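You operate a simulated robot arm through the tools that you are given. There is no shell and no other tool. Be economical: measure what you need, move in short steps, check, and stop when the job is done.

Carry out the task below with a simulated robot arm. There is one attempt and no reset: what you move stays moved.

## Task
Seat the green-band beaker in the feed stand and fill the cell in well A to the mark.
Fine: lower the stand's grey head, set the cell dial, push the blue paddle; other beakers, the other cell and both units' other controls stay as they are.
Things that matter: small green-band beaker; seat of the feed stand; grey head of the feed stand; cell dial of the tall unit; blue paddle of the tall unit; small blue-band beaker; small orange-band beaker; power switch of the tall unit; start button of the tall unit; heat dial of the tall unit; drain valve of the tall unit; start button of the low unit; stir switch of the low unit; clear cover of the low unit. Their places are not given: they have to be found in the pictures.

Only the result counts: the job must be done as asked and must still hold three seconds after the hand-in. Knocking over, shifting, dropping, spilling or breaking anything else fails it.

## Robot
A 7-joint arm with a two-finger parallel gripper, fixed in place. Base frame: the origin is at the foot of the arm, x ahead of it, y to its left, z up. Readings come in cm, degrees, newtons and seconds.
With the tool pointing down near the work surface it reaches from about 28 to 74 cm from the base axis. Its first joint turns from -115.0 to 115.0 degrees. Payload 3.91 kg.
The tool frame sits at the grasp point between the pads (the TCP): z along the fingers, y along the line on which they close. The tips reach 3 cm beyond it. The gripper opens to 11 cm. The fingers are 2 cm wide and 1 cm thick; the gripper's body (4.8 by 11.2 cm) begins 5.5 cm behind the TCP.
Orientation is that of the tool frame in the base frame, as a unit quaternion [w, x, y, z]. With the fingers straight down and closing along the base's y, the tool's x points along the base's -x, its y along +y and its z along -z.

## Interface
- The arm moves only by the tool arm_command. Its argument "moves" is a list of rows, each a list of 3 entries, a list of its own where there are three numbers: the finger opening in cm, from 0 to 11, then the shift along the tool's x, y, z in cm, then the turn, a rotation vector about the tool's x, y, z in degrees. In form: [[hand, [dx, dy, dz], [rx, ry, rz]], ...]. A call has 1 to 10 rows; each row shifts and turns the commanded pose from where the row before left it, along the tool's axes as they then stand. Rows are played at 5 a second. More than 5 cm and 8.6 degrees between two rows, or a gripper value outside its range, and nothing of the call is played. Where a pose cannot be reached the arm comes as near as it can. A force on the tool above 40 N (or 10 N above the force at the start of the call, whichever is more), or a blocked arm, ends the call early, and 0.2 s more pass. Each finger travels about 10.8 cm/s and halts on what it meets, pressing with about 38 N; the grip force reading is that of the motor and also rises with nothing between the fingers. The clock runs only during rows and for 0.2 s after the last one: add rows that do not move to give the fingers time. It gives the time, the measured TCP pose, the force on the tool (base axes), the opening and the grip force at its end, in the units of the frame above (readings bear some noise).
- Cameras (640 x 400 px; columns grow to the right, rows downward): "scene" is fixed at [39.94, 49.93, 154.04]; the picture's right is [-0.99, 0.10, 0.00], its down [0.05, 0.49, -0.87] and it looks along [-0.09, -0.87, -0.49] (base axes); focal length 368 px, centre (320, 200). "wrist" rides on the gripper at [7.2, 1.7, -10.3] in the tool frame; the picture's right is [-0.23, 0.97, 0.00], its down [-0.76, -0.18, -0.62] and it looks along [-0.61, -0.14, 0.78] (tool axes); focal length 222 px, centre (320, 200).
- capture(camera): a new picture of that camera. It takes no simulated time.
- slide_trunk(by): slides the trunk up (or, below 0, down) by that many cm; the arm rides with it, the base frame stays. It gives what a move gives, with no picture.
- point_at(camera, pixels): for up to 12 pixels [column, row] of the newest picture of that camera ("zoom" is the newest enlarged one), the place [x, y, z] in the base frame of the surface seen there, good to about 0.2 cm. It takes no simulated time.
- enlarge(camera, box): a new picture of the part [left, top, right, bottom] of that camera's present view, enlarged. It takes no simulated time.
- finish_job(): hands the job in; it is judged then, once.

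Keep the steps short. Do not move on a guess: measure, check each grasp and each placing, and mend mistakes. In all there are 80 turns and 34 pictures (those below and enlarged ones count). Leave the gripper open and the arm clear of the work at the hand-in unless told otherwise, and finish with a single line.

The tools are called after "Call:" by a JSON object that holds its "name" and its "arguments". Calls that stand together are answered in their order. arm_command: Moves the arm, as the interface text tells. Its arguments: {"type":"object","properties":{"moves":{"type":"array","items":{"type":"array"}}},"required":["moves"]} The other tools are called the same way: slide_trunk (by) slides the trunk up or down; capture (camera) takes a picture; point_at (camera, pixels) gives the place of the surface under pixels of a picture; enlarge (camera, box) takes an enlarged picture of a part of a camera's view; finish_job () hands the job in.

At the start:

```text
clock: 0.0
tool_pos: [4.43, -36.38, 132.42]
ee_rot: [0.0, 0.0, 1.0, 0.0]
wrist_force: [0.7, 0.3, -0.1]
gripper_width: 11.0
gripper_force: 0.1
trunk travel left (down, up): [-92.5, 6.5]
```

scene: 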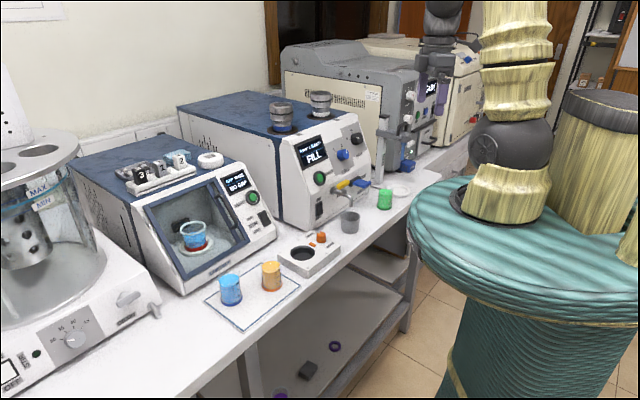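
wrist: 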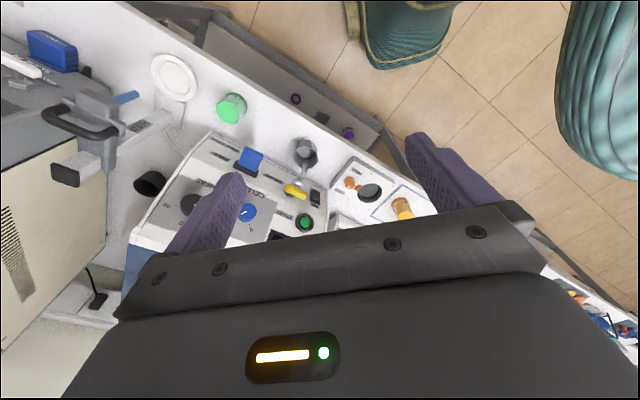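

I'll look at the tall unit and the area to the right of it more closely first.

Call:
{"name": "enlarge", "arguments": {"camera": "scene", "box": [260, 80, 420, 230]}}

Call:
{"name": "enlarge", "arguments": {"camera": "scene", "box": [190, 190, 350, 310]}}

Call:
{"name": "enlarge", "arguments": {"camera": "wrist", "box": [120, 40, 440, 260]}}

```text
2.67 times, centred on (340, 155) of scene
```

zoom: 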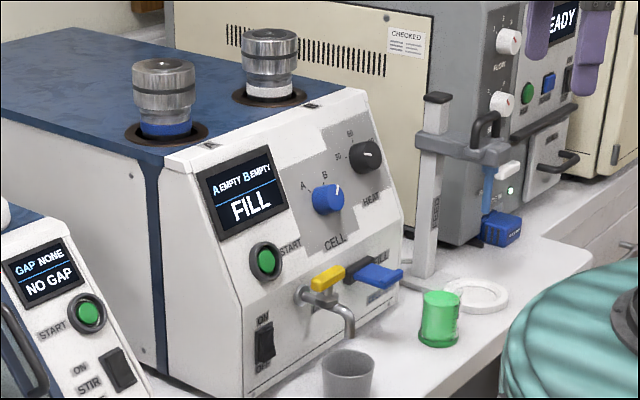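

```text
3.33 times, centred on (270, 250) of scene
```

zoom: 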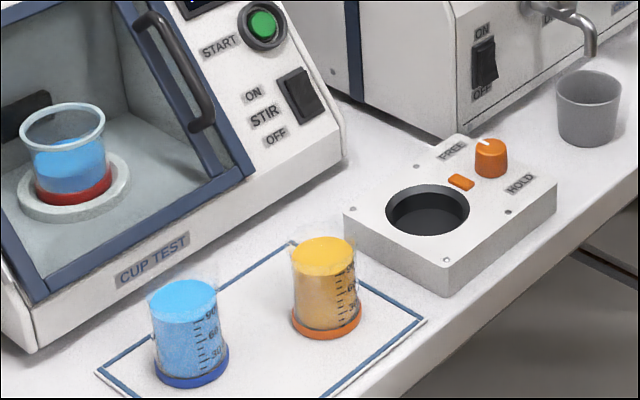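

```text
1.82 times, centred on (280, 150) of wrist
```

zoom: 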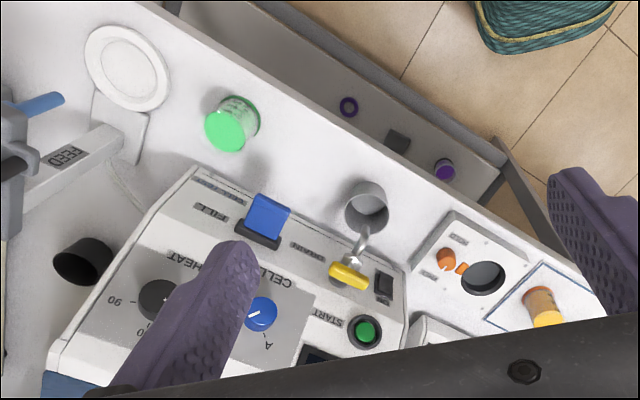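

The stand is the column with the black-handled slider (zoom 1 at (480,150)), the seat is the white ring at about (488,295), and the green beaker is at (440,318). I'll measure those.

Call:
{"name": "enlarge", "arguments": {"camera": "scene", "box": [335, 100, 425, 215]}}

Call:
{"name": "point_at", "arguments": {"camera": "wrist", "pixels": [[232, 106], [245, 110], [175, 76], [190, 96], [160, 60], [250, 158], [247, 168], [250, 211], [248, 213], [190, 204], [120, 98], [75, 115]]}}

```text
3.48 times, centred on (380, 158) of scene
```

zoom: 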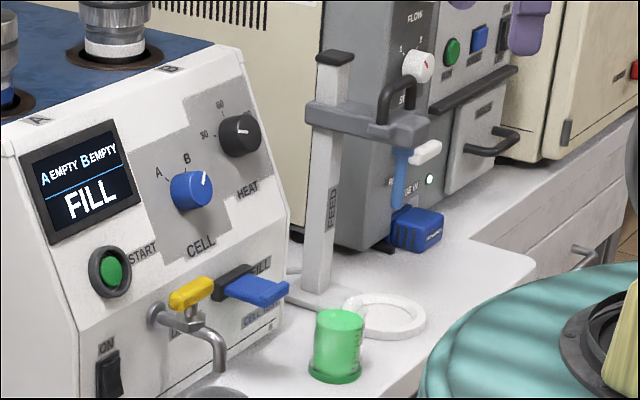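

```text
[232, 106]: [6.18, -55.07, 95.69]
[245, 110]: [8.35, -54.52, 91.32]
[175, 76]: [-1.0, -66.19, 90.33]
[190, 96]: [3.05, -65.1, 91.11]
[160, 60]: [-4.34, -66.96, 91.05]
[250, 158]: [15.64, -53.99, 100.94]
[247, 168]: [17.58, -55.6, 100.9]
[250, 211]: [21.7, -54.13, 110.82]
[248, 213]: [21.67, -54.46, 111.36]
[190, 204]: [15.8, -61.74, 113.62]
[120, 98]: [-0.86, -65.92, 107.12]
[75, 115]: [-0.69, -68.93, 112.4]
```

Now measuring points in this enlarged view: seat ring, nozzle, head, handle, column, dial, paddle, beaker.

Call:
{"name": "point_at", "arguments": {"camera": "zoom", "pixels": [[383, 315], [383, 338], [424, 318], [345, 308], [400, 205], [404, 155], [425, 152], [400, 82], [380, 110], [420, 130], [385, 130], [318, 112]]}}

Call:
{"name": "point_at", "arguments": {"camera": "zoom", "pixels": [[338, 318], [338, 345], [338, 376], [316, 340], [362, 340], [206, 180], [190, 195], [180, 178], [265, 285], [285, 295], [232, 290], [240, 270]]}}

Call:
{"name": "point_at", "arguments": {"camera": "zoom", "pixels": [[159, 173], [187, 160], [212, 145], [225, 225], [150, 230], [275, 260], [335, 60], [320, 285], [290, 270], [185, 295], [220, 365], [240, 135]]}}

```text
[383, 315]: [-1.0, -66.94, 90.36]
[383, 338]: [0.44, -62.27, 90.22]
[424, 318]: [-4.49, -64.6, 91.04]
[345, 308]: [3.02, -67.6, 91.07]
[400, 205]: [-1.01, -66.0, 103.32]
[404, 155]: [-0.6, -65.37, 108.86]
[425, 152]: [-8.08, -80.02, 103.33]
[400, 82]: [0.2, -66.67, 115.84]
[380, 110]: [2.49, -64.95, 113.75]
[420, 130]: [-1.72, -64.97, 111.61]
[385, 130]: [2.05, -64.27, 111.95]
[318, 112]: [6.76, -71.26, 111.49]
```

```text
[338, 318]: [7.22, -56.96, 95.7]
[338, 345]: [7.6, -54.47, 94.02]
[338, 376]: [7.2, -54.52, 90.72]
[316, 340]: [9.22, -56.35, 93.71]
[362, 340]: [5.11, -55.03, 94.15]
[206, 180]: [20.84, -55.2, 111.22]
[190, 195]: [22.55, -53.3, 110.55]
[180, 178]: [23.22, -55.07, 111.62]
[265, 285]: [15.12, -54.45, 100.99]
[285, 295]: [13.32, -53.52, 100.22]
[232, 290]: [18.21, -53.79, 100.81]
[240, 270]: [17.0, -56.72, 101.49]
```

```text
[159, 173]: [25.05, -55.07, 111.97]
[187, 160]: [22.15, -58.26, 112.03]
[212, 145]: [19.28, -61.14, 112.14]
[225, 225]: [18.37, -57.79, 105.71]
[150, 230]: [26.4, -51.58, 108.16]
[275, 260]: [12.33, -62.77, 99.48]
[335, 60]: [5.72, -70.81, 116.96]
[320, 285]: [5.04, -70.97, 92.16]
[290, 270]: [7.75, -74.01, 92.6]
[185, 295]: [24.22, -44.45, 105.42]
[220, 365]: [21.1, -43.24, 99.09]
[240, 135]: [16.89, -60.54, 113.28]
```

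The seat is at about (-0.9, -66.4) with the nozzle directly over it, so the beaker has to go in from the side with the fingers nearly level. I'll move outward first and turn the tool in free space.

Call:
{"name": "arm_command", "arguments": {"moves": [[11, [1.8, -4.5, 0], [0, 0, 0]], [11, [1.8, -4.5, 0], [0, 0, 0]], [11, [1.8, -3.5, 0], [0, 0, 0]], [11, [0, 0, 0], [0, 0, -8]], [11, [0, 0, 0], [0, 0, -8]], [11, [0, 0, 0], [0, 0, -8]], [11, [0, 0, 0], [0, 0, -8]], [11, [0, 0, 0], [0, 0, -8]], [11, [0, 0, 0], [0, 0, -8]], [11, [0, 0, 0], [0, 0, -8]]]}}

```text
clock: 2.2
tool_pos: [-1.01, -48.82, 132.47]
ee_rot: [0.0, -0.47, 0.883, 0.0]
wrist_force: [-0.7, -0.2, 0.0]
gripper_width: 11.0
gripper_force: 0.1
trunk travel left (down, up): [-92.5, 6.5]
```

Yaw works as planned. Next is the rest of the yaw, then the tilt.

Call:
{"name": "arm_command", "arguments": {"moves": [[11, [0, 0, 0], [0, 0, -8.5]], [11, [0, 0, 0], [0, 0, -8.5]], [11, [0, 0, 0], [0, 0, -8.5]], [11, [0, 0, 0], [0, 0, -8.5]], [11, [0, 0, 0], [0, 8, 0]], [11, [0, 0, 0], [0, 8, 0]], [11, [0, 0, 0], [0, 8, 0]], [11, [0, 0, 0], [0, 8, 0]], [11, [0, 0, 0], [0, 8, 0]], [11, [0, 0, 0], [0, 8, 0]]]}}

```text
clock: 4.4
tool_pos: [1.79, -49.68, 131.77]
ee_rot: [0.288, 0.647, -0.645, 0.288]
wrist_force: [-0.3, 0.3, 0.6]
gripper_width: 11.02
gripper_force: 0.1
out of reach, approached as far as the arm can: row 4, 5
trunk travel left (down, up): [-92.5, 6.5]
```

Now the last of the tilt (to 66°), then a picture from the wrist.

Call:
{"name": "arm_command", "arguments": {"moves": [[8, [0, 0, 0], [0, 8.5, 0]], [8, [0, 0, 0], [0, 8.5, 0]], [8, [0, 0, 0], [0, 0, 0]]]}}

Call:
{"name": "slide_trunk", "arguments": {"by": -25}}

Call:
{"name": "capture", "arguments": {"camera": "wrist"}}

```text
clock: 5.2
tool_pos: [1.74, -49.79, 131.99]
ee_rot: [-0.38, -0.596, 0.596, -0.38]
wrist_force: [-1.1, 0.1, -0.2]
gripper_width: 8.01
gripper_force: 0.1
trunk travel left (down, up): [-92.5, 6.5]
```

```text
clock: 7.8
tool_pos: [1.82, -49.71, 106.91]
ee_rot: [-0.38, -0.596, 0.597, -0.38]
wrist_force: [-0.2, -0.4, 0.7]
gripper_width: 8.01
gripper_force: 0.0
trunk travel left (down, up): [-67.5, 31.5]
```

```text
27 pictures are left
```

wrist: 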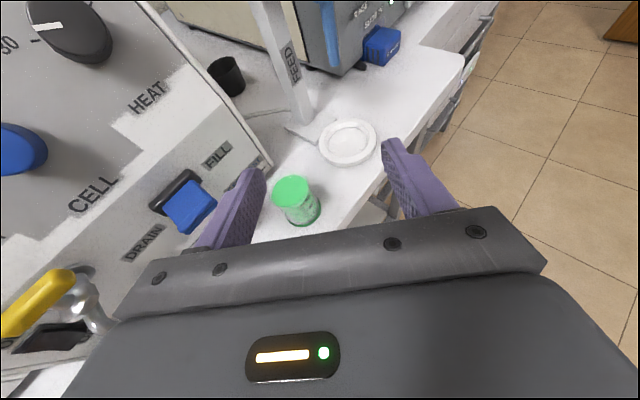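

Tool is 25° below level. Measuring the beaker and the seat from here.

Call:
{"name": "point_at", "arguments": {"camera": "wrist", "pixels": [[290, 190], [275, 188], [308, 186], [290, 178], [292, 203], [303, 222], [318, 208], [347, 141], [347, 120], [347, 163], [320, 142], [375, 142]]}}

Call:
{"name": "enlarge", "arguments": {"camera": "wrist", "box": [240, 60, 420, 240]}}

```text
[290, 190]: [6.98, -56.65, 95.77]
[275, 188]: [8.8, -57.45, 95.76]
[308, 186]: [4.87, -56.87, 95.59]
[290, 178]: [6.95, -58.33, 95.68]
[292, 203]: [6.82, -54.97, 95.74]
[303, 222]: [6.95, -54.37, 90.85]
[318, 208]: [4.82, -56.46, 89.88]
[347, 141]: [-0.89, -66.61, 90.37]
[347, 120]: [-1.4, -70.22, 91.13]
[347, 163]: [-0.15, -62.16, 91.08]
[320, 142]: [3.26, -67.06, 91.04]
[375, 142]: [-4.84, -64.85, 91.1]
```

```text
2.22 times, centred on (330, 150) of wrist
```

zoom: 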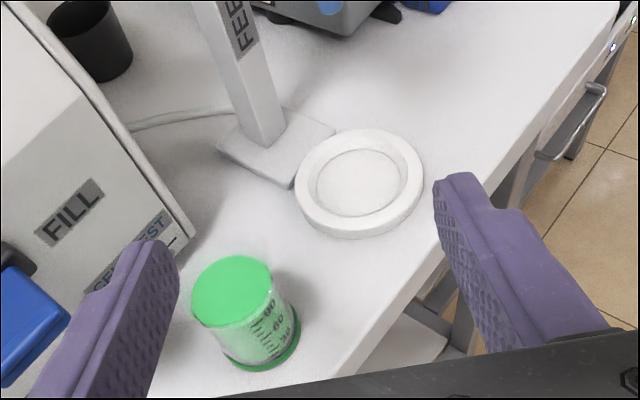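

Call:
{"name": "point_at", "arguments": {"camera": "zoom", "pixels": [[295, 192], [422, 165], [352, 130], [362, 236], [313, 187], [405, 174], [357, 147], [362, 218], [193, 294], [271, 270], [228, 257], [240, 325]]}}

```text
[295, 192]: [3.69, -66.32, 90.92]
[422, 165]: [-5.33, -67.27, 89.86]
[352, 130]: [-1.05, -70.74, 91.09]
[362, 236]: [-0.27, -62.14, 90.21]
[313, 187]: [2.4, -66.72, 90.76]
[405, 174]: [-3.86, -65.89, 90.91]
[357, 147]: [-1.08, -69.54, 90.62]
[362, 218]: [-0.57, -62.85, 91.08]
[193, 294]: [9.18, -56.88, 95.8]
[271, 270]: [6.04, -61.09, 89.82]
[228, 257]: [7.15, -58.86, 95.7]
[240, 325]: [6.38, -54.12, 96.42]
```

Beaker centre is about (6.95, -56.6) with its rim near 96.4, and seat centre is about (-0.8, -66.4). I'll move to a pose 7 cm behind the beaker along the approach line.

Call:
{"name": "arm_command", "arguments": {"moves": [[7, [0, -2.5, 0], [0, 0, 0]], [6.5, [0, -2.63, 0], [0, 0, 0]], [6.5, [-3, 0, 1.6], [0, 0, 0]], [6.5, [-3, 0, 1.6], [0, 0, 0]], [6.5, [-2.9, 0, 1.6], [0, 0, 0]], [6.5, [0, 0, 0], [0, 0, 0]]]}}

Call:
{"name": "capture", "arguments": {"camera": "wrist"}}

```text
clock: 9.2
tool_pos: [6.91, -50.37, 96.76]
ee_rot: [-0.38, -0.596, 0.596, -0.381]
wrist_force: [-0.1, -0.3, -1.4]
gripper_width: 6.5
gripper_force: 0.0
trunk travel left (down, up): [-67.5, 31.5]
```

```text
25 pictures are left
```

wrist: 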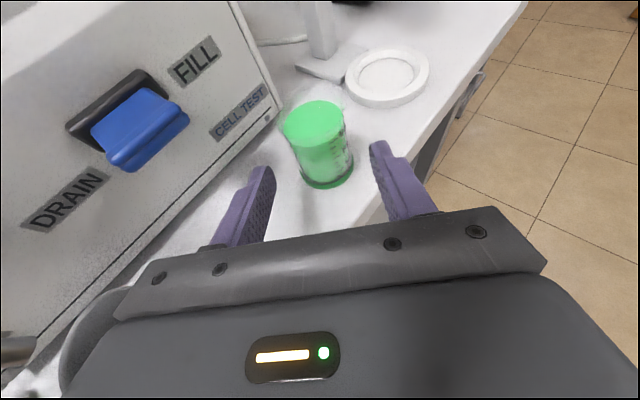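

The dark shape at (85,345) is probably the drain cup. I'll check it is clear of the gripper before advancing.

Call:
{"name": "point_at", "arguments": {"camera": "wrist", "pixels": [[95, 310], [75, 360], [120, 292], [20, 350], [316, 122], [330, 187], [140, 120], [125, 160], [183, 115], [110, 85], [150, 90]]}}

```text
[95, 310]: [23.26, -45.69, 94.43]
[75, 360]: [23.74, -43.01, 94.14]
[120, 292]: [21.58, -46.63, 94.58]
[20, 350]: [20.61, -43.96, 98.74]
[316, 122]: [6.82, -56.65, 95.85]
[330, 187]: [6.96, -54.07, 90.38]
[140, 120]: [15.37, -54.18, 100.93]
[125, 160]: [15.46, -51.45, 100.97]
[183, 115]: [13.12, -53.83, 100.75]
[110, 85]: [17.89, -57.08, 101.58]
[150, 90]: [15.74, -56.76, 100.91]
```

Cup is about x ≥ 18, clear of the gripper. Advancing 6.9 cm along the tool axis around the beaker.

Call:
{"name": "arm_command", "arguments": {"moves": [[6.5, [0, 0, 2.3], [0, 0, 0]], [6.5, [0, 0, 2.3], [0, 0, 0]], [6.5, [0, 0, 2.3], [0, 0, 0]], [6.5, [0, 0, 0], [0, 0, 0]]]}}

Call:
{"name": "capture", "arguments": {"camera": "wrist"}}

```text
clock: 10.2
tool_pos: [6.84, -56.77, 93.94]
ee_rot: [0.379, 0.597, -0.596, 0.381]
wrist_force: [0.6, 0.0, -0.1]
gripper_width: 6.5
gripper_force: 0.0
trunk travel left (down, up): [-67.5, 31.5]
```

```text
24 pictures are left
```

wrist: 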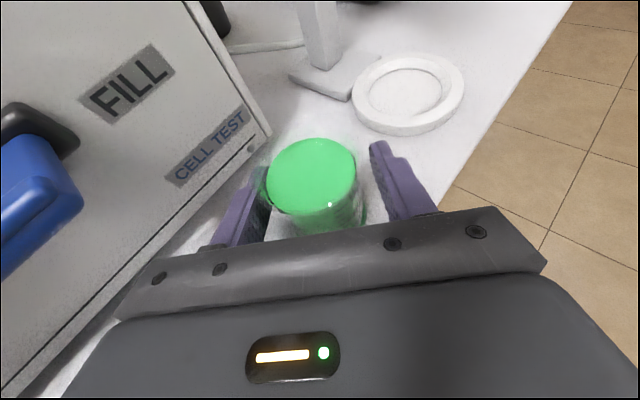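

Beaker lies between the fingers. Closing gently.

Call:
{"name": "arm_command", "arguments": {"moves": [[5.5, [0, 0, 0], [0, 0, 0]], [4.8, [0, 0, 0], [0, 0, 0]], [4.4, [0, 0, 0], [0, 0, 0]], [4.0, [0, 0, 0], [0, 0, 0]], [4.0, [0, 0, 0], [0, 0, 0]], [4.0, [0, 0, 0], [0, 0, 0]]]}}

```text
clock: 11.6
tool_pos: [6.81, -56.69, 93.87]
ee_rot: [-0.38, -0.596, 0.596, -0.38]
wrist_force: [0.0, -0.4, 0.4]
gripper_width: 4.86
gripper_force: 37.8
trunk travel left (down, up): [-67.5, 31.5]
```

Gripped at 4.86 cm. Lifting straight up 1.8 cm, slowly.

Call:
{"name": "arm_command", "arguments": {"moves": [[4.0, [0.41, 0, -0.19], [0, 0, 0]], [4.0, [0.41, 0, -0.19], [0, 0, 0]], [4.0, [0.41, 0, -0.19], [0, 0, 0]], [4.0, [0.41, 0, -0.19], [0, 0, 0]], [4.0, [0, 0, 0], [0, 0, 0]]]}}

Call:
{"name": "capture", "arguments": {"camera": "scene"}}

```text
clock: 12.8
tool_pos: [6.97, -56.64, 95.8]
ee_rot: [-0.38, -0.596, 0.597, -0.38]
wrist_force: [0.9, -0.6, -1.7]
gripper_width: 4.84
gripper_force: 38.1
trunk travel left (down, up): [-67.5, 31.5]
```

```text
23 pictures are left
```

scene: 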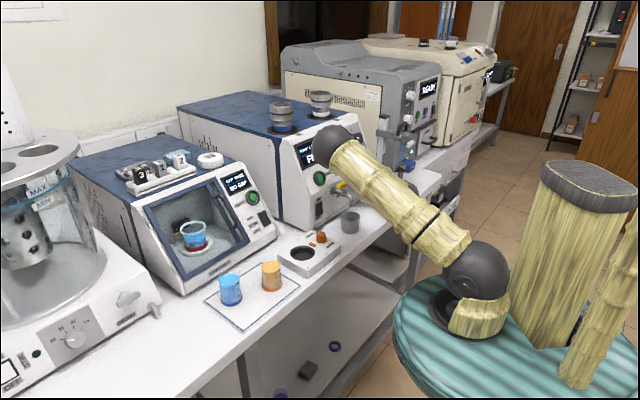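

The arm's elbow shows at pixel (338,145) near the tall unit. Checking its distance.

Call:
{"name": "point_at", "arguments": {"camera": "scene", "pixels": [[338, 145], [325, 140], [345, 160], [420, 215], [345, 185], [332, 125]]}}

Call:
{"name": "capture", "arguments": {"camera": "wrist"}}

```text
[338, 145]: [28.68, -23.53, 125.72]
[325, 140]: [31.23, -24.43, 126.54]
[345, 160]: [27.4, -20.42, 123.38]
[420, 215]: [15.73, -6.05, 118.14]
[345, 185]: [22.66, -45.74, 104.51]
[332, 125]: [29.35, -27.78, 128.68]
```

```text
22 pictures are left
```

wrist: 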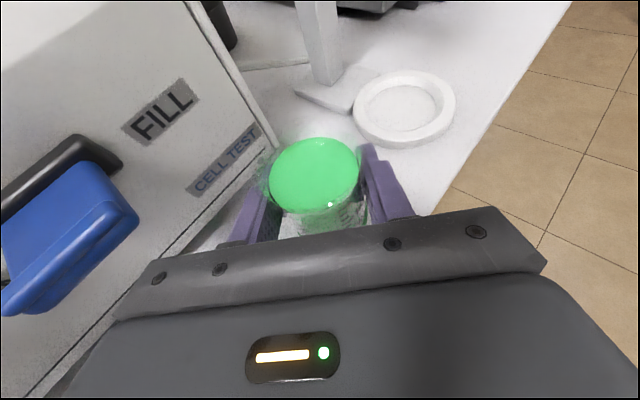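

Elbow is clear and the beaker is held. Moving sideways first, then most of the way toward the seat.

Call:
{"name": "arm_command", "arguments": {"moves": [[4.0, [0, 1.3, 0], [0, 0, 0]], [4.0, [0, 1.3, 0], [0, 0, 0]], [4.0, [0, 1.3, 0], [0, 0, 0]], [4.0, [0, 1.3, 0], [0, 0, 0]], [4.0, [0, 1.3, 0], [0, 0, 0]], [4.0, [0, 1.3, 0], [0, 0, 0]], [4.0, [0.51, 0, 1.1], [0, 0, 0]], [4.0, [0.51, 0, 1.1], [0, 0, 0]], [4.0, [0.51, 0, 1.1], [0, 0, 0]], [4.0, [0, 0, 0], [0, 0, 0]]]}}

Call:
{"name": "arm_command", "arguments": {"moves": [[4.0, [0.51, 0, 1.1], [0, 0, 0]], [4.0, [0.51, 0, 1.1], [0, 0, 0]], [4.0, [0.51, 0, 1.1], [0, 0, 0]], [4.0, [0.51, 0, 1.1], [0, 0, 0]], [4.0, [0.51, 0, 1.1], [0, 0, 0]], [4.0, [0, 0, 0], [0, 0, 0]]]}}

Call:
{"name": "capture", "arguments": {"camera": "wrist"}}

```text
clock: 15.0
tool_pos: [-0.88, -60.41, 95.51]
ee_rot: [0.38, 0.596, -0.596, 0.38]
wrist_force: [0.8, -0.3, -1.7]
gripper_width: 4.85
gripper_force: 38.2
trunk travel left (down, up): [-67.5, 31.5]
```

```text
clock: 16.4
tool_pos: [-1.02, -66.3, 95.41]
ee_rot: [0.379, 0.597, -0.596, 0.38]
wrist_force: [0.2, 0.1, -1.9]
gripper_width: 4.81
gripper_force: 38.1
trunk travel left (down, up): [-67.5, 31.5]
```

```text
21 pictures are left
```

wrist: 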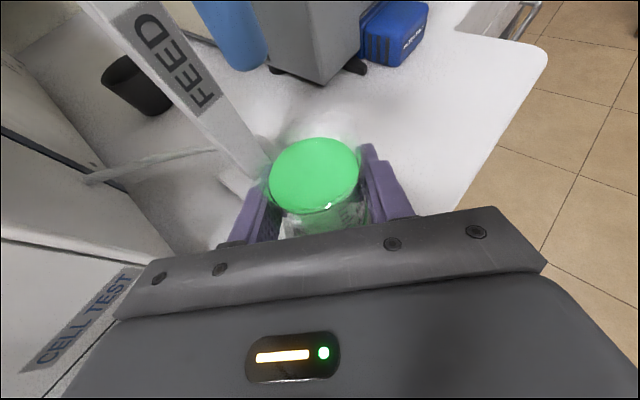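

Measuring beaker centre, seat ring, column, and nozzle end.

Call:
{"name": "point_at", "arguments": {"camera": "wrist", "pixels": [[315, 175], [269, 182], [358, 172], [310, 140], [316, 213], [245, 150], [250, 175], [230, 50], [245, 68], [265, 45], [310, 125], [265, 190]]}}

```text
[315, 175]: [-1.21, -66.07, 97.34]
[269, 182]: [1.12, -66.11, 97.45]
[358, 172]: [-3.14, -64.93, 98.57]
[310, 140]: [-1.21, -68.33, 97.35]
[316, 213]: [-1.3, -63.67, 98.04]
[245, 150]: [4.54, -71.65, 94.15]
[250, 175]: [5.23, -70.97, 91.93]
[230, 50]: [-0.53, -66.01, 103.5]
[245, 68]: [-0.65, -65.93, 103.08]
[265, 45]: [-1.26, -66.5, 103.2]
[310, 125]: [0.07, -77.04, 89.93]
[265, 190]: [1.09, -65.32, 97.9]
```

Beaker centre is about (-1.1, -66.1) and needs (-0.85, -66.45). Correcting, then lowering 1.1 cm in small steps.

Call:
{"name": "arm_command", "arguments": {"moves": [[4.0, [0.15, -0.22, 0.32], [0, 0, 0]], [4.0, [0, 0, 0], [0, 0, 0]], [4.0, [-0.27, 0, 0.126], [0, 0, 0]], [4.0, [-0.27, 0, 0.126], [0, 0, 0]], [4.0, [-0.27, 0, 0.126], [0, 0, 0]], [4.0, [-0.18, 0, 0.084], [0, 0, 0]], [4.0, [0, 0, 0], [0, 0, 0]]]}}

```text
clock: 18.0
tool_pos: [-0.6, -66.61, 94.64]
ee_rot: [0.379, 0.597, -0.596, 0.381]
wrist_force: [-0.8, 0.2, -1.5]
gripper_width: 4.81
gripper_force: 37.5
trunk travel left (down, up): [-67.5, 31.5]
```

Force still shows the beaker's weight, so it is not seated yet. Going down further in tiny steps.

Call:
{"name": "arm_command", "arguments": {"moves": [[4.0, [-0.136, 0, 0.063], [0, 0, 0]], [4.0, [-0.136, 0, 0.063], [0, 0, 0]], [4.0, [0, 0, 0], [0, 0, 0]]]}}

```text
clock: 18.8
tool_pos: [-0.69, -66.66, 94.43]
ee_rot: [0.381, 0.596, -0.596, 0.381]
wrist_force: [0.2, -2.0, 9.8]
gripper_width: 4.82
gripper_force: 38.2
trunk travel left (down, up): [-67.5, 31.5]
```

Contact at z 94.43, which fits the seat floor (on the ring top it would be about 94.95). Checking by picture before release.

Call:
{"name": "capture", "arguments": {"camera": "wrist"}}

Call:
{"name": "point_at", "arguments": {"camera": "wrist", "pixels": [[315, 175], [300, 190], [330, 165], [315, 155], [310, 122], [290, 130], [340, 125], [300, 235]]}}

```text
20 pictures are left
```

wrist: 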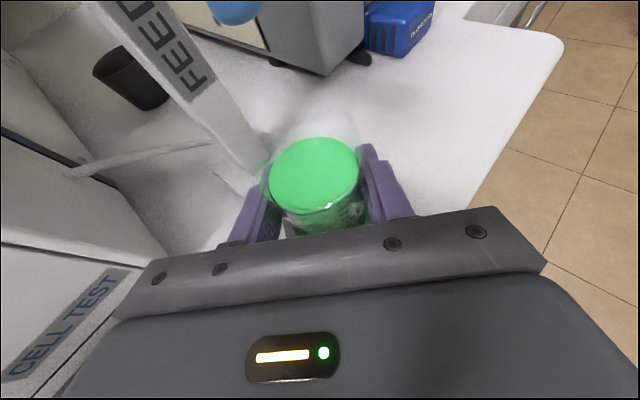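

```text
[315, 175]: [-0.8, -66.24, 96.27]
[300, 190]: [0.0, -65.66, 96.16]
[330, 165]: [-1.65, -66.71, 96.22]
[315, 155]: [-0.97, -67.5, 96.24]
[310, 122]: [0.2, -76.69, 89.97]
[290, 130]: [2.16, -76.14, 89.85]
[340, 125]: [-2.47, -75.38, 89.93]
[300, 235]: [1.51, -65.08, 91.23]
```

Liquid level rose 0.5 cm relative to the table, which matches the seat floor. Releasing and backing out along the tool axis.

Call:
{"name": "arm_command", "arguments": {"moves": [[5.2, [0, 0, 0], [0, 0, 0]], [6.2, [0, 0, 0], [0, 0, 0]], [6.2, [0, 0, 0], [0, 0, 0]], [6.2, [0, 0, -1.5], [0, 0, 0]], [6.2, [0, 0, -2.5], [0, 0, 0]], [6.2, [0, 0, -4], [0, 0, 0]], [6.2, [0, 0, -4], [0, 0, 0]], [6.2, [0, 0, 0], [0, 0, 0]]]}}

Call:
{"name": "capture", "arguments": {"camera": "wrist"}}

```text
clock: 20.6
tool_pos: [-1.0, -55.59, 99.28]
ee_rot: [0.379, 0.597, -0.597, 0.38]
wrist_force: [-0.7, 0.4, -0.1]
gripper_width: 6.19
gripper_force: 0.1
trunk travel left (down, up): [-67.5, 31.5]
```

```text
19 pictures are left
```

wrist: 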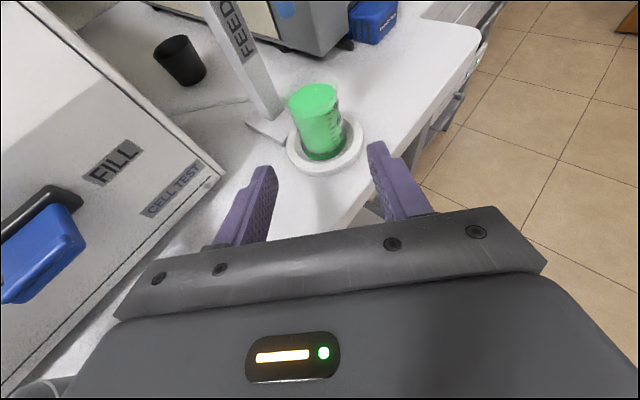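

Beaker is seated in the ring. Raising the trunk 22 cm to look at the head and its handle.

Call:
{"name": "slide_trunk", "arguments": {"by": 22}}

Call:
{"name": "capture", "arguments": {"camera": "wrist"}}

```text
clock: 22.9
tool_pos: [-0.94, -55.39, 121.09]
ee_rot: [-0.38, -0.596, 0.596, -0.38]
wrist_force: [0.5, -0.2, -0.2]
gripper_width: 6.2
gripper_force: 0.0
trunk travel left (down, up): [-89.5, 9.5]
```

```text
18 pictures are left
```

wrist: 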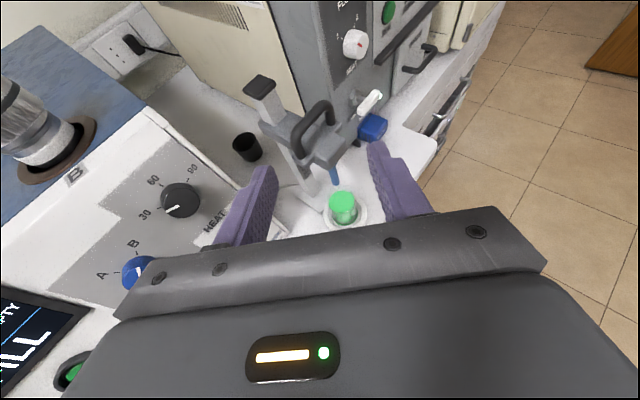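

Call:
{"name": "enlarge", "arguments": {"camera": "wrist", "box": [235, 65, 395, 235]}}

```text
2.35 times, centred on (315, 150) of wrist
```

zoom: 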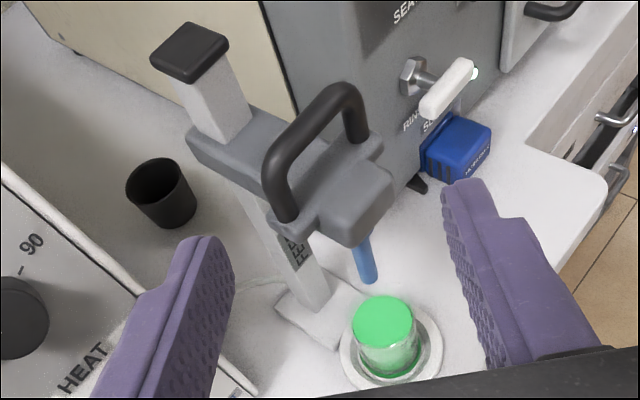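

Call:
{"name": "point_at", "arguments": {"camera": "zoom", "pixels": [[278, 200], [268, 160], [300, 115], [330, 92], [352, 95], [352, 130], [286, 218], [330, 215], [385, 185], [350, 240], [230, 150], [187, 35]]}}

Call:
{"name": "point_at", "arguments": {"camera": "zoom", "pixels": [[275, 150], [315, 100], [343, 88], [362, 135], [320, 200], [367, 275], [383, 320], [358, 325], [410, 320], [383, 300], [385, 345], [262, 115]]}}

```text
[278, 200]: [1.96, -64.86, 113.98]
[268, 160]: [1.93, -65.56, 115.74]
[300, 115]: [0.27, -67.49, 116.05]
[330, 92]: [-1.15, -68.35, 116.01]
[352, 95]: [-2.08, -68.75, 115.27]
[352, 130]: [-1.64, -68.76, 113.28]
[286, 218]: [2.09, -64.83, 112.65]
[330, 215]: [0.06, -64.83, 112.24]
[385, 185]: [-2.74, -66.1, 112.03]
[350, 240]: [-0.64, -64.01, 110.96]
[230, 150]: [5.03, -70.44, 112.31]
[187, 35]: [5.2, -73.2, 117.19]
```

```text
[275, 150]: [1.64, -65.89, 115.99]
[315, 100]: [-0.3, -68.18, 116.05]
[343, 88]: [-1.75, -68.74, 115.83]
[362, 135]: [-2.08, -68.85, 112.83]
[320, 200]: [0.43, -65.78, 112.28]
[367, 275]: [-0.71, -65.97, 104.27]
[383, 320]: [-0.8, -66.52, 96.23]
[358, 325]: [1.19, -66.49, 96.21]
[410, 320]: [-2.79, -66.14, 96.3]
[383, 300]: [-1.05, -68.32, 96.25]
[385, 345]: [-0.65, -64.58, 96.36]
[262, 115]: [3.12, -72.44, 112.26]
```

Handle bar: top at z 116.0, midpoint about (0, -67.1), and the nozzle is over the beaker's centre. I'll close the fingers, tilt to about 15° from level, and lay the closed fingers above the bar.

Call:
{"name": "arm_command", "arguments": {"moves": [[3, [0, 0, 0], [0, 5, 0]], [0, [0, 0, 0], [0, 5, 0]], [0, [0, -0.45, 0], [0, 0, 0]], [0, [0, -0.5, 0], [0, 0, 0]], [0, [0.69, 0, 2.56], [0, 0, 0]], [0, [0.69, 0, 2.56], [0, 0, 0]], [0, [0.69, 0, 2.56], [0, 0, 0]], [0, [0.69, 0, 2.56], [0, 0, 0]], [0, [0, 0, 0], [0, 0, 0]]]}}

Call:
{"name": "capture", "arguments": {"camera": "wrist"}}

```text
clock: 24.9
tool_pos: [-0.22, -66.25, 121.31]
ee_rot: [0.43, 0.561, -0.561, 0.43]
wrist_force: [-0.4, -0.9, -0.3]
gripper_width: 0.0
gripper_force: 37.8
trunk travel left (down, up): [-89.5, 9.5]
```

```text
16 pictures are left
```

wrist: 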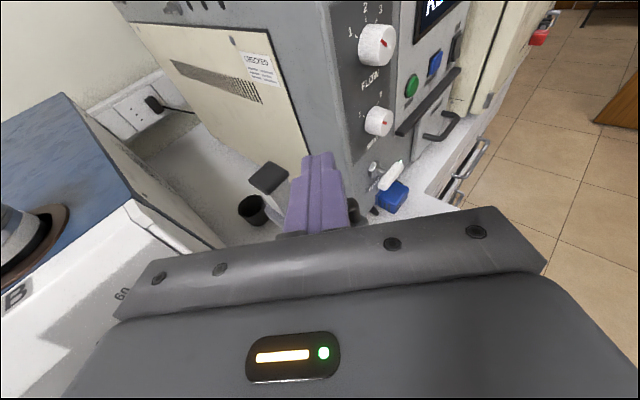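

Fingers are over the handle. Pressing straight down.

Call:
{"name": "arm_command", "arguments": {"moves": [[0, [-1.45, 0, 0.39], [0, 0, 0]], [0, [-1.45, 0, 0.39], [0, 0, 0]], [0, [-0.68, 0, 0.18], [0, 0, 0]], [0, [-0.68, 0, 0.18], [0, 0, 0]], [0, [-0.68, 0, 0.18], [0, 0, 0]], [0, [-0.68, 0, 0.18], [0, 0, 0]], [0, [-0.68, 0, 0.18], [0, 0, 0]]]}}

```text
clock: 26.5
tool_pos: [-0.1, -66.14, 114.6]
ee_rot: [-0.43, -0.561, 0.562, -0.43]
wrist_force: [-0.1, 0.1, -0.6]
gripper_width: 0.0
gripper_force: 37.5
trunk travel left (down, up): [-89.5, 9.5]
```

No force felt. Checking whether the head followed.

Call:
{"name": "capture", "arguments": {"camera": "wrist"}}

Call:
{"name": "enlarge", "arguments": {"camera": "scene", "box": [270, 80, 430, 210]}}

```text
15 pictures are left
```

wrist: 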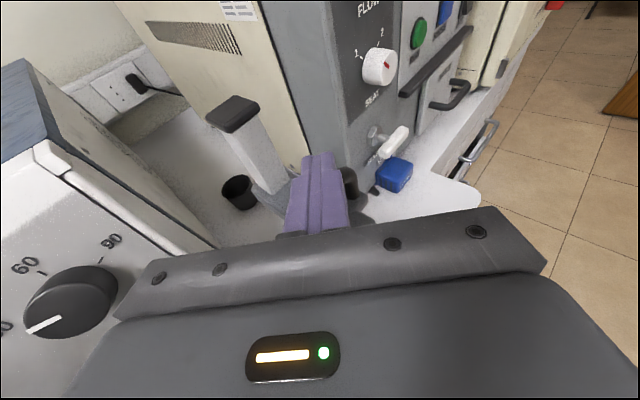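

```text
3.08 times, centred on (350, 145) of scene
```

zoom: 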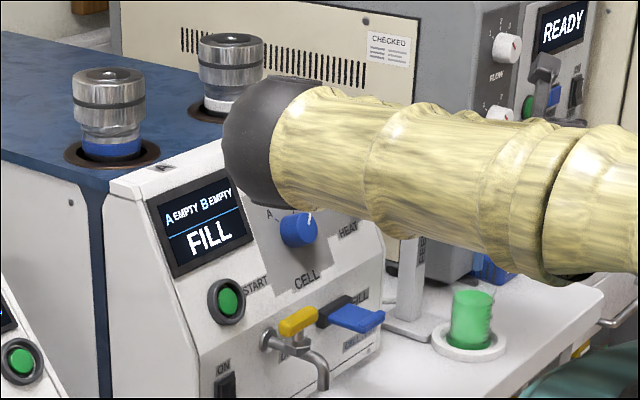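

Call:
{"name": "point_at", "arguments": {"camera": "wrist", "pixels": [[278, 205], [352, 180], [350, 195], [360, 210], [272, 195], [235, 113]]}}

```text
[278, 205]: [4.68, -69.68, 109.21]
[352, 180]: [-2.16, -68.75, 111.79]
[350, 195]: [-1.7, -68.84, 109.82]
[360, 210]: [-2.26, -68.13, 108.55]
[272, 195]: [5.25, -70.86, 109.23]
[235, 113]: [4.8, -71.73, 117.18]
```

Head went down 3.1 cm with the fingers, so it slides easily. Continuing in small steps until it stops.

Call:
{"name": "arm_command", "arguments": {"moves": [[0, [-0.58, 0, 0.155], [0, 0, 0]], [0, [-0.58, 0, 0.155], [0, 0, 0]], [0, [-0.58, 0, 0.155], [0, 0, 0]], [0, [-0.58, 0, 0.155], [0, 0, 0]], [0, [-0.58, 0, 0.155], [0, 0, 0]]]}}

Call:
{"name": "arm_command", "arguments": {"moves": [[0, [-0.48, 0, 0.13], [0, 0, 0]], [0, [-0.48, 0, 0.13], [0, 0, 0]], [0, [-0.48, 0, 0.13], [0, 0, 0]], [0, [-0.48, 0, 0.13], [0, 0, 0]]]}}

```text
clock: 27.7
tool_pos: [0.11, -66.18, 111.55]
ee_rot: [-0.431, -0.56, 0.562, -0.43]
wrist_force: [0.0, -0.8, 0.2]
gripper_width: 0.0
gripper_force: 37.9
trunk travel left (down, up): [-89.5, 9.5]
```

```text
clock: 28.7
tool_pos: [0.03, -66.17, 109.67]
ee_rot: [-0.431, -0.56, 0.562, -0.43]
wrist_force: [0.4, -0.2, -0.1]
gripper_width: 0.0
gripper_force: 37.6
trunk travel left (down, up): [-89.5, 9.5]
```

Call:
{"name": "arm_command", "arguments": {"moves": [[0, [-0.39, 0, 0.104], [0, 0, 0]], [0, [-0.39, 0, 0.104], [0, 0, 0]], [0, [-0.39, 0, 0.104], [0, 0, 0]], [0, [-0.39, 0, 0.104], [0, 0, 0]], [0, [0, 0, 0], [0, 0, 0]]]}}

Call:
{"name": "capture", "arguments": {"camera": "wrist"}}

```text
clock: 29.9
tool_pos: [-0.03, -66.08, 108.1]
ee_rot: [-0.431, -0.56, 0.561, -0.431]
wrist_force: [0.2, -0.6, -0.6]
gripper_width: 0.0
gripper_force: 38.0
trunk travel left (down, up): [-89.5, 9.5]
```

```text
13 pictures are left
```

wrist: 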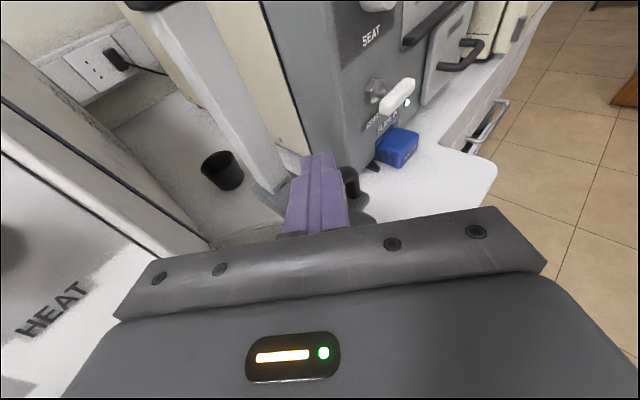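

Call:
{"name": "arm_command", "arguments": {"moves": [[0, [-0.39, 0, 0.104], [0, 0, 0]], [0, [-0.29, 0, 0.078], [0, 0, 0]], [0, [-0.29, 0, 0.078], [0, 0, 0]], [0, [0, 0, 0], [0, 0, 0]]]}}

Call:
{"name": "point_at", "arguments": {"camera": "wrist", "pixels": [[270, 200], [365, 215], [352, 178], [240, 235]]}}

```text
clock: 30.9
tool_pos: [0.12, -66.22, 107.2]
ee_rot: [0.43, 0.561, -0.561, 0.43]
wrist_force: [-0.4, -0.1, -1.0]
gripper_width: 0.0
gripper_force: 37.7
trunk travel left (down, up): [-89.5, 9.5]
```

```text
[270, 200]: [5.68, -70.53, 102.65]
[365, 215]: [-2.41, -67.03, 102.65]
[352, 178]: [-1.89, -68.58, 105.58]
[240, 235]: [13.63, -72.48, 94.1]
```

Call:
{"name": "arm_command", "arguments": {"moves": [[0, [-0.29, 0, 0.078], [0, 0, 0]], [0, [-0.29, 0, 0.078], [0, 0, 0]], [0, [-0.29, 0, 0.078], [0, 0, 0]], [0, [0, 0, 0], [0, 0, 0]]]}}

```text
clock: 31.9
tool_pos: [-0.05, -66.17, 106.23]
ee_rot: [0.43, 0.561, -0.561, 0.43]
wrist_force: [1.9, -0.5, 2.6]
gripper_width: 0.0
gripper_force: 37.5
trunk travel left (down, up): [-89.5, 9.5]
```

A little upward force (2.6 N) appears. One more small step.

Call:
{"name": "arm_command", "arguments": {"moves": [[0, [-0.15, 0, 0.04], [0, 0, 0]], [0, [0, 0, 0], [0, 0, 0]]]}}

Call:
{"name": "capture", "arguments": {"camera": "wrist"}}

```text
clock: 32.5
tool_pos: [-0.02, -66.07, 106.32]
ee_rot: [0.432, 0.56, -0.56, 0.432]
wrist_force: [-0.5, -10.3, 16.1]
gripper_width: 0.0
gripper_force: 37.4
trunk travel left (down, up): [-89.5, 9.5]
```

```text
12 pictures are left
```

wrist: 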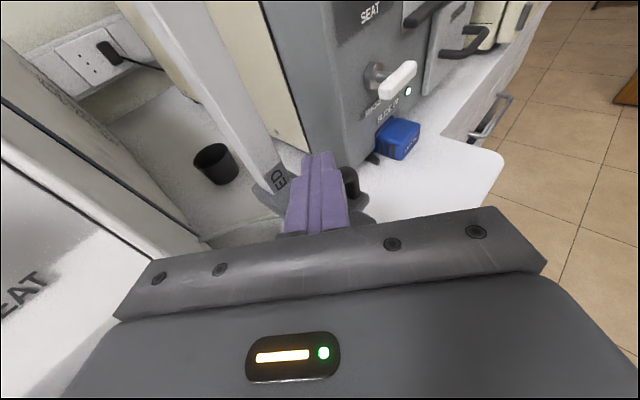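

Hard stop reached (16 N). Lifting off and backing away.

Call:
{"name": "arm_command", "arguments": {"moves": [[0, [0.97, 0, -0.26], [0, 0, 0]], [0, [1.93, 0, -0.52], [0, 0, 0]], [0, [1.93, 0, -0.52], [0, 0, 0]], [0, [0, 0, -4.5], [0, 0, 0]], [0, [0, 0, -4.5], [0, 0, 0]], [0, [0, 0, -3], [0, 0, 0]], [0, [2, 0, 0], [0, 0, 0]], [0, [0, 0, 0], [0, 0, 0]]]}}

Call:
{"name": "enlarge", "arguments": {"camera": "wrist", "box": [0, 40, 420, 300]}}

```text
clock: 34.3
tool_pos: [0.37, -54.89, 116.16]
ee_rot: [-0.431, -0.561, 0.561, -0.43]
wrist_force: [-0.5, -0.1, -0.7]
gripper_width: 0.01
gripper_force: 37.9
trunk travel left (down, up): [-89.5, 9.5]
```

```text
1.52 times, centred on (210, 170) of wrist
```

zoom: 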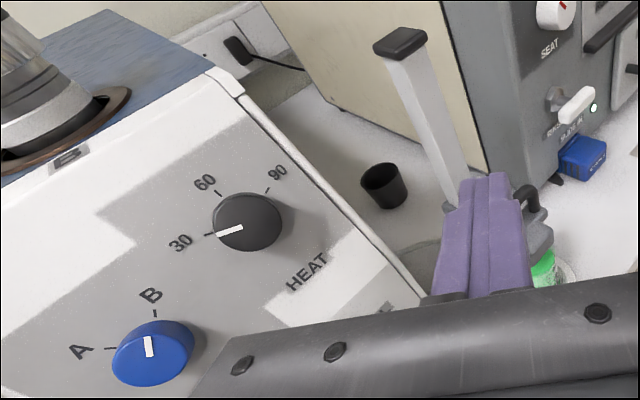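

The dial now points at B, and A is a quarter turn counter-clockwise. Measuring the dial and panel.

Call:
{"name": "point_at", "arguments": {"camera": "zoom", "pixels": [[150, 355], [146, 340], [152, 365], [118, 362], [185, 345], [155, 313], [111, 348], [230, 330], [250, 160], [80, 220], [150, 325], [150, 375]]}}

Call:
{"name": "point_at", "arguments": {"camera": "zoom", "pixels": [[35, 360], [300, 200], [247, 215], [240, 250], [215, 235], [190, 360], [140, 240], [380, 290]]}}

```text
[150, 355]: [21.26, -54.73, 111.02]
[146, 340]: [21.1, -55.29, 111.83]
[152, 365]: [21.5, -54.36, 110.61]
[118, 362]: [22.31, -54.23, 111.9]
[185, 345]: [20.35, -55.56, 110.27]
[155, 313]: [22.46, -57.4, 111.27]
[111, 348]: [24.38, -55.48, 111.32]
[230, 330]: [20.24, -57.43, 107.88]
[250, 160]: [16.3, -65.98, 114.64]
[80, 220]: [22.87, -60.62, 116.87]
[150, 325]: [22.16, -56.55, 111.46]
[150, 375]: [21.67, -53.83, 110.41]
```

```text
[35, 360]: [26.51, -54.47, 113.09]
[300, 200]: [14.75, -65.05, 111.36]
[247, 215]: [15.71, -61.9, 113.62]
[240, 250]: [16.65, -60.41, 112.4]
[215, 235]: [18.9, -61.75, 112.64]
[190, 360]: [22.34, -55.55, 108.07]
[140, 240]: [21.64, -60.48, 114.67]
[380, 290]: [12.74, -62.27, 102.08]
```

Dial centre on the panel is about (22.95, -56.1, 110.1), the knob is about 2.4 tall, and the panel normal is (-0.65, 0.64, 0.41). Moving to a stand-off point and turning the tool to face the panel.

Call:
{"name": "arm_command", "arguments": {"moves": [[0, [0, 0, -2.8], [0, 0, 0]], [0, [-0.9, -3.75, -2.78], [0, 0, 0]], [1, [-0.7, -3.75, 0], [0, 0, 0]], [2, [-0.7, -3.75, 0], [7.34, 0, -1.97]], [3, [0, 0, 0], [7.34, 0, -1.97]], [4, [0, 0, 0], [7.34, 0, -1.97]], [5, [0, 0, 0], [7.34, 0, -1.97]], [5, [0, 0, 0], [7.34, 0, -1.97]], [5, [0, 0, 0], [7.34, 0, -1.97]]]}}

```text
clock: 36.1
tool_pos: [23.59, -48.38, 127.19]
ee_rot: [0.24, 0.634, -0.272, 0.683]
wrist_force: [-0.4, 0.8, 0.9]
gripper_width: 5.0
gripper_force: 0.0
trunk travel left (down, up): [-89.5, 9.5]
stopped in row 8: the arm was blocked; the commanded pose is now the measured one
```

The arm stopped as "blocked" away from the expected pose. Looking at the scene.

Call:
{"name": "capture", "arguments": {"camera": "scene"}}

```text
10 pictures are left
```

scene: 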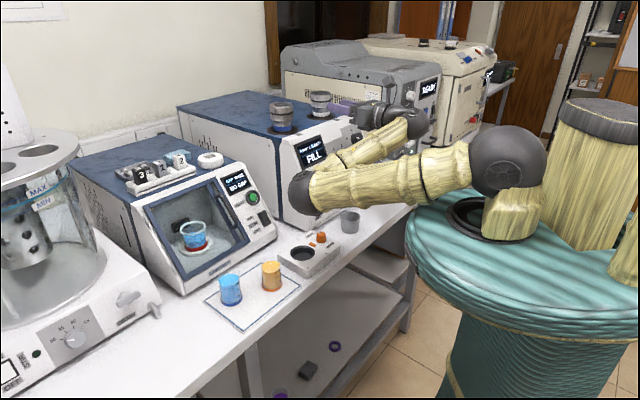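

Call:
{"name": "point_at", "arguments": {"camera": "scene", "pixels": [[302, 192], [345, 158], [338, 106], [365, 112], [405, 130], [320, 105], [395, 180], [312, 170], [320, 205], [355, 103]]}}

Call:
{"name": "capture", "arguments": {"camera": "wrist"}}

```text
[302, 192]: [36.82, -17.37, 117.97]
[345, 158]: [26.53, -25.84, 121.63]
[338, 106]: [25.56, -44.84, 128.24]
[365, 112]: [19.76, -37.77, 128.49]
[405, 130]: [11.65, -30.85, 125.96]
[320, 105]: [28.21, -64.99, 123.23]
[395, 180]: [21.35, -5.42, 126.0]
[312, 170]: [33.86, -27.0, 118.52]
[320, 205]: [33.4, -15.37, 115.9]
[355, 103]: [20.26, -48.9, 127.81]
```

```text
9 pictures are left
```

wrist: 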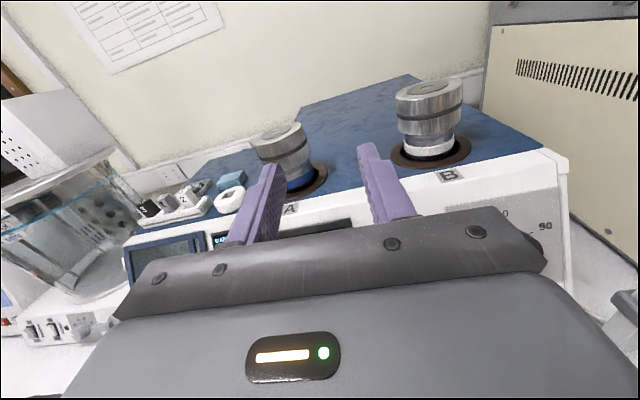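

No contact with anything; the arm is just folded too close to itself. Raising the trunk gives it room, then I'll pitch the tool back down.

Call:
{"name": "slide_trunk", "arguments": {"by": 9.4}}

Call:
{"name": "arm_command", "arguments": {"moves": [[5, [0, 0, 0], [0, -6.75, 0]], [5, [0, 0, 0], [0, -6.75, 0]], [5, [0, 0, 0], [0, -6.75, 0]], [5, [0, 0, 0], [0, -6.75, 0]], [5, [0, 0, 0], [0, 0, 0]]]}}

```text
clock: 37.4
tool_pos: [23.74, -48.52, 136.73]
ee_rot: [0.24, 0.635, -0.272, 0.682]
wrist_force: [-0.3, 0.1, 0.1]
gripper_width: 5.02
gripper_force: 0.1
trunk travel left (down, up): [-98.9, 0.1]
```

```text
clock: 37.9
tool_pos: [35.87, -41.8, 144.75]
ee_rot: [0.137, 0.667, -0.187, 0.708]
wrist_force: [0.0, 1.3, -0.2]
gripper_width: 5.01
gripper_force: 0.0
trunk travel left (down, up): [-98.9, 0.1]
stopped in row 2: the arm was blocked; the commanded pose is now the measured one
```

The arm took a detour again, so its joint solution there is poor. I'll go in very small steps to see how it responds.

Call:
{"name": "arm_command", "arguments": {"moves": [[5, [0, 0, 0], [0, -2, 0]], [5, [0, 0, 0], [0, 0, 0]]]}}

Call:
{"name": "capture", "arguments": {"camera": "scene"}}

```text
clock: 38.5
tool_pos: [36.73, -41.19, 146.28]
ee_rot: [0.123, 0.668, -0.178, 0.712]
wrist_force: [-0.2, -0.1, -0.2]
gripper_width: 5.01
gripper_force: 0.0
trunk travel left (down, up): [-98.9, 0.1]
```

```text
8 pictures are left
```

scene: 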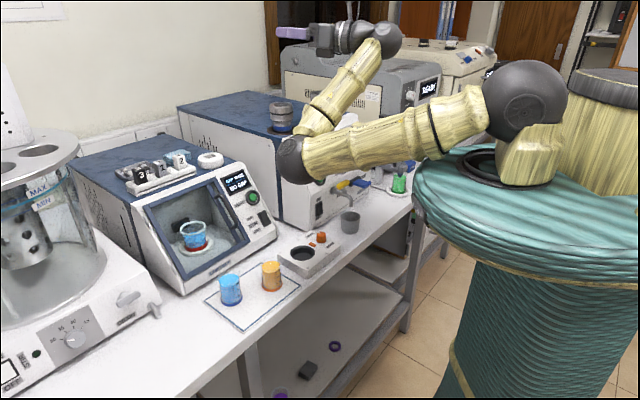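

Arm is free and clear of everything. Trying a slow pitch down while pulling away from the unit.

Call:
{"name": "arm_command", "arguments": {"moves": [[5, [0, 0, 0], [0, -3, 0]], [5, [0, 0, 0], [0, -3, 0]], [5, [0, 0, 0], [0, -3, 0]], [5, [0, 0, 0], [0, -3, 0]], [5, [0, 0, 0], [0, 0, 0]]]}}

```text
clock: 39.1
tool_pos: [43.24, -34.55, 149.69]
ee_rot: [0.06, 0.684, -0.108, 0.719]
wrist_force: [0.8, 0.8, -0.3]
gripper_width: 5.0
gripper_force: 0.0
trunk travel left (down, up): [-98.9, 0.1]
stopped in row 2: the arm was blocked; the commanded pose is now the measured one
```

Call:
{"name": "arm_command", "arguments": {"moves": [[5, [0, 0, 0], [0, 0, 0]], [5, [0, 0, 0], [0, 0, 0]]]}}

Call:
{"name": "arm_command", "arguments": {"moves": [[5, [0, 0, 1.5], [0, 0, 0]], [5, [0, 0, 1.5], [0, 0, 0]]]}}

```text
clock: 39.7
tool_pos: [43.13, -34.66, 149.75]
ee_rot: [0.059, 0.683, -0.109, 0.719]
wrist_force: [-0.1, 0.7, -0.1]
gripper_width: 5.01
gripper_force: 0.0
trunk travel left (down, up): [-98.9, 0.1]
```

```text
clock: 40.3
tool_pos: [46.16, -35.43, 149.31]
ee_rot: [0.06, 0.686, -0.111, 0.717]
wrist_force: [0.5, -0.1, -0.7]
gripper_width: 5.02
gripper_force: 0.0
trunk travel left (down, up): [-98.9, 0.1]
```

Translation tracks properly. Extending the arm further out before pitching.

Call:
{"name": "arm_command", "arguments": {"moves": [[5, [0, 0, 2.5], [0, 0, 0]], [5, [0, 0, 2.5], [0, 0, 0]], [5, [0, 0, 2.5], [0, 0, 0]], [5, [0, 0, 0], [0, -3, 0]], [5, [0, 0, 0], [0, -3, 0]], [5, [0, 0, 0], [0, 0, 0]]]}}

```text
clock: 41.7
tool_pos: [53.21, -37.09, 149.78]
ee_rot: [0.054, 0.723, -0.113, 0.68]
wrist_force: [-0.1, -0.3, -0.1]
gripper_width: 5.01
gripper_force: 0.0
trunk travel left (down, up): [-98.9, 0.1]
```

Pitch works here. Continuing toward tool-down.

Call:
{"name": "arm_command", "arguments": {"moves": [[5, [0, 0, 0], [0, -7, 0]], [5, [0, 0, 0], [0, -7, 0]], [5, [0, 0, 0], [0, -7, 0]], [5, [0, 0, 0], [0, -7, 0]], [5, [0, 0, 0], [0, -7, 0]], [5, [0, 0, 0], [0, -7, 0]], [5, [0, 0, 0], [0, -7, 0]], [5, [0, 0, 0], [0, 0, 0]]]}}

```text
clock: 43.5
tool_pos: [53.4, -37.23, 149.84]
ee_rot: [0.002, 0.939, -0.125, 0.319]
wrist_force: [0.7, 0.5, 0.2]
gripper_width: 5.02
gripper_force: 0.1
trunk travel left (down, up): [-98.9, 0.1]
```

Good control now. Next: yaw the tool to the panel's azimuth, and start rolling it so that the later dial turn stays within the wrist's range.

Call:
{"name": "arm_command", "arguments": {"moves": [[5, [0, 0, 0], [-4.36, 0.55, 5.79]], [5, [0, 0, 0], [-4.36, 0.55, 5.79]], [5, [0, 0, 0], [-4.36, 0.55, 5.79]], [5, [0, 0, 0], [-4.36, 0.55, 5.79]], [5, [0, 0, 0], [-4.36, 0.55, 5.79]], [5, [0, 0, 0], [0, 0, 8.3]], [5, [0, 0, 0], [0, 0, 8.3]], [5, [0, 0, 0], [0, 0, 8.3]], [5, [0, 0, 0], [0, 0, 8.3]], [5, [0, 0, 0], [0, 0, 8.3]]]}}

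Call:
{"name": "arm_command", "arguments": {"moves": [[5, [0, 0, 0], [0, 0, 8.3]], [5, [0, 0, 0], [0, 0, 8.3]], [5, [0, 0, 0], [0, 0, 8.3]], [5, [0, 0, 0], [0, 0, 8.3]], [5, [0, 0, 0], [0, 0, 8.3]], [5, [0, 0, 0], [0, 0, 8.3]], [5, [0, 0, 0], [0, 0, 8.3]], [5, [0, 0, 0], [0, 0, 0]]]}}

```text
clock: 45.7
tool_pos: [53.44, -37.19, 149.84]
ee_rot: [0.013, -0.65, 0.689, -0.319]
wrist_force: [0.6, -0.1, 0.4]
gripper_width: 4.98
gripper_force: 0.1
trunk travel left (down, up): [-98.9, 0.1]
```

```text
clock: 47.5
tool_pos: [53.53, -37.23, 149.67]
ee_rot: [0.166, -0.235, 0.918, -0.273]
wrist_force: [-0.5, -0.5, 0.4]
gripper_width: 4.99
gripper_force: 0.0
trunk travel left (down, up): [-98.9, 0.1]
```

Azimuth is right. Pitching up to face the panel normal, then moving in stages toward the dial.

Call:
{"name": "arm_command", "arguments": {"moves": [[5, [0, 0, 0], [6.8, -2.06, 0]], [5, [0, 0, 0], [6.8, -2.06, 0]], [5, [0, 0, 0], [6.8, -2.06, 0]], [5, [0, 0, 0], [6.8, -2.06, 0]], [5, [4.0, 0.67, -1.38], [0, 0, 0]], [5, [4.0, 0.67, -1.38], [0, 0, 0]], [5, [4.0, 0.67, -1.38], [0, 0, 0]], [5, [4.0, 0.67, -1.38], [0, 0, 0]], [5, [0, 0, 0], [0, 0, 0]]]}}

```text
clock: 49.5
tool_pos: [37.54, -42.05, 145.31]
ee_rot: [0.281, -0.209, 0.814, -0.464]
wrist_force: [-0.1, 0.7, 0.1]
gripper_width: 5.02
gripper_force: 0.1
trunk travel left (down, up): [-98.9, 0.1]
```

Orientation matches the panel normal exactly. Continuing.

Call:
{"name": "arm_command", "arguments": {"moves": [[5, [4.18, 1.41, -0.67], [0, 0, 0]], [5, [4.18, 1.41, -0.67], [0, 0, 0]], [5, [4.18, 1.41, -0.67], [0, 0, 0]], [5, [4.18, 1.41, -0.67], [0, 0, 0]], [5, [4.18, 1.41, -0.67], [0, 0, 0]], [5, [0, 0, 0], [0, 0, 0]]]}}

```text
clock: 50.9
tool_pos: [19.11, -48.91, 135.47]
ee_rot: [0.281, -0.21, 0.814, -0.463]
wrist_force: [-0.5, 0.4, -0.5]
gripper_width: 5.0
gripper_force: 0.0
trunk travel left (down, up): [-98.9, 0.1]
```

Tracking well. A look at the arm's shape before descending.

Call:
{"name": "capture", "arguments": {"camera": "scene"}}

Call:
{"name": "point_at", "arguments": {"camera": "scene", "pixels": [[340, 100], [300, 120], [300, 140], [230, 290], [271, 275], [300, 255]]}}

```text
7 pictures are left
```

scene: 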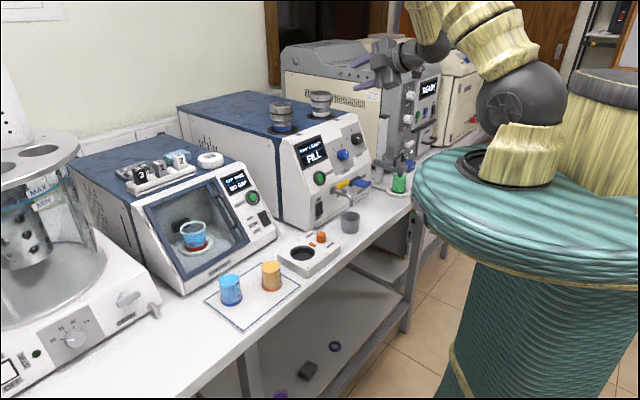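

```text
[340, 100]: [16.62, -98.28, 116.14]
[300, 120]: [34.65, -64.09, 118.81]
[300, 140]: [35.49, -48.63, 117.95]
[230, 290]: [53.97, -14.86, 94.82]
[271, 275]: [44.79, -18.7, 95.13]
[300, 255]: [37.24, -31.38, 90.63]
```

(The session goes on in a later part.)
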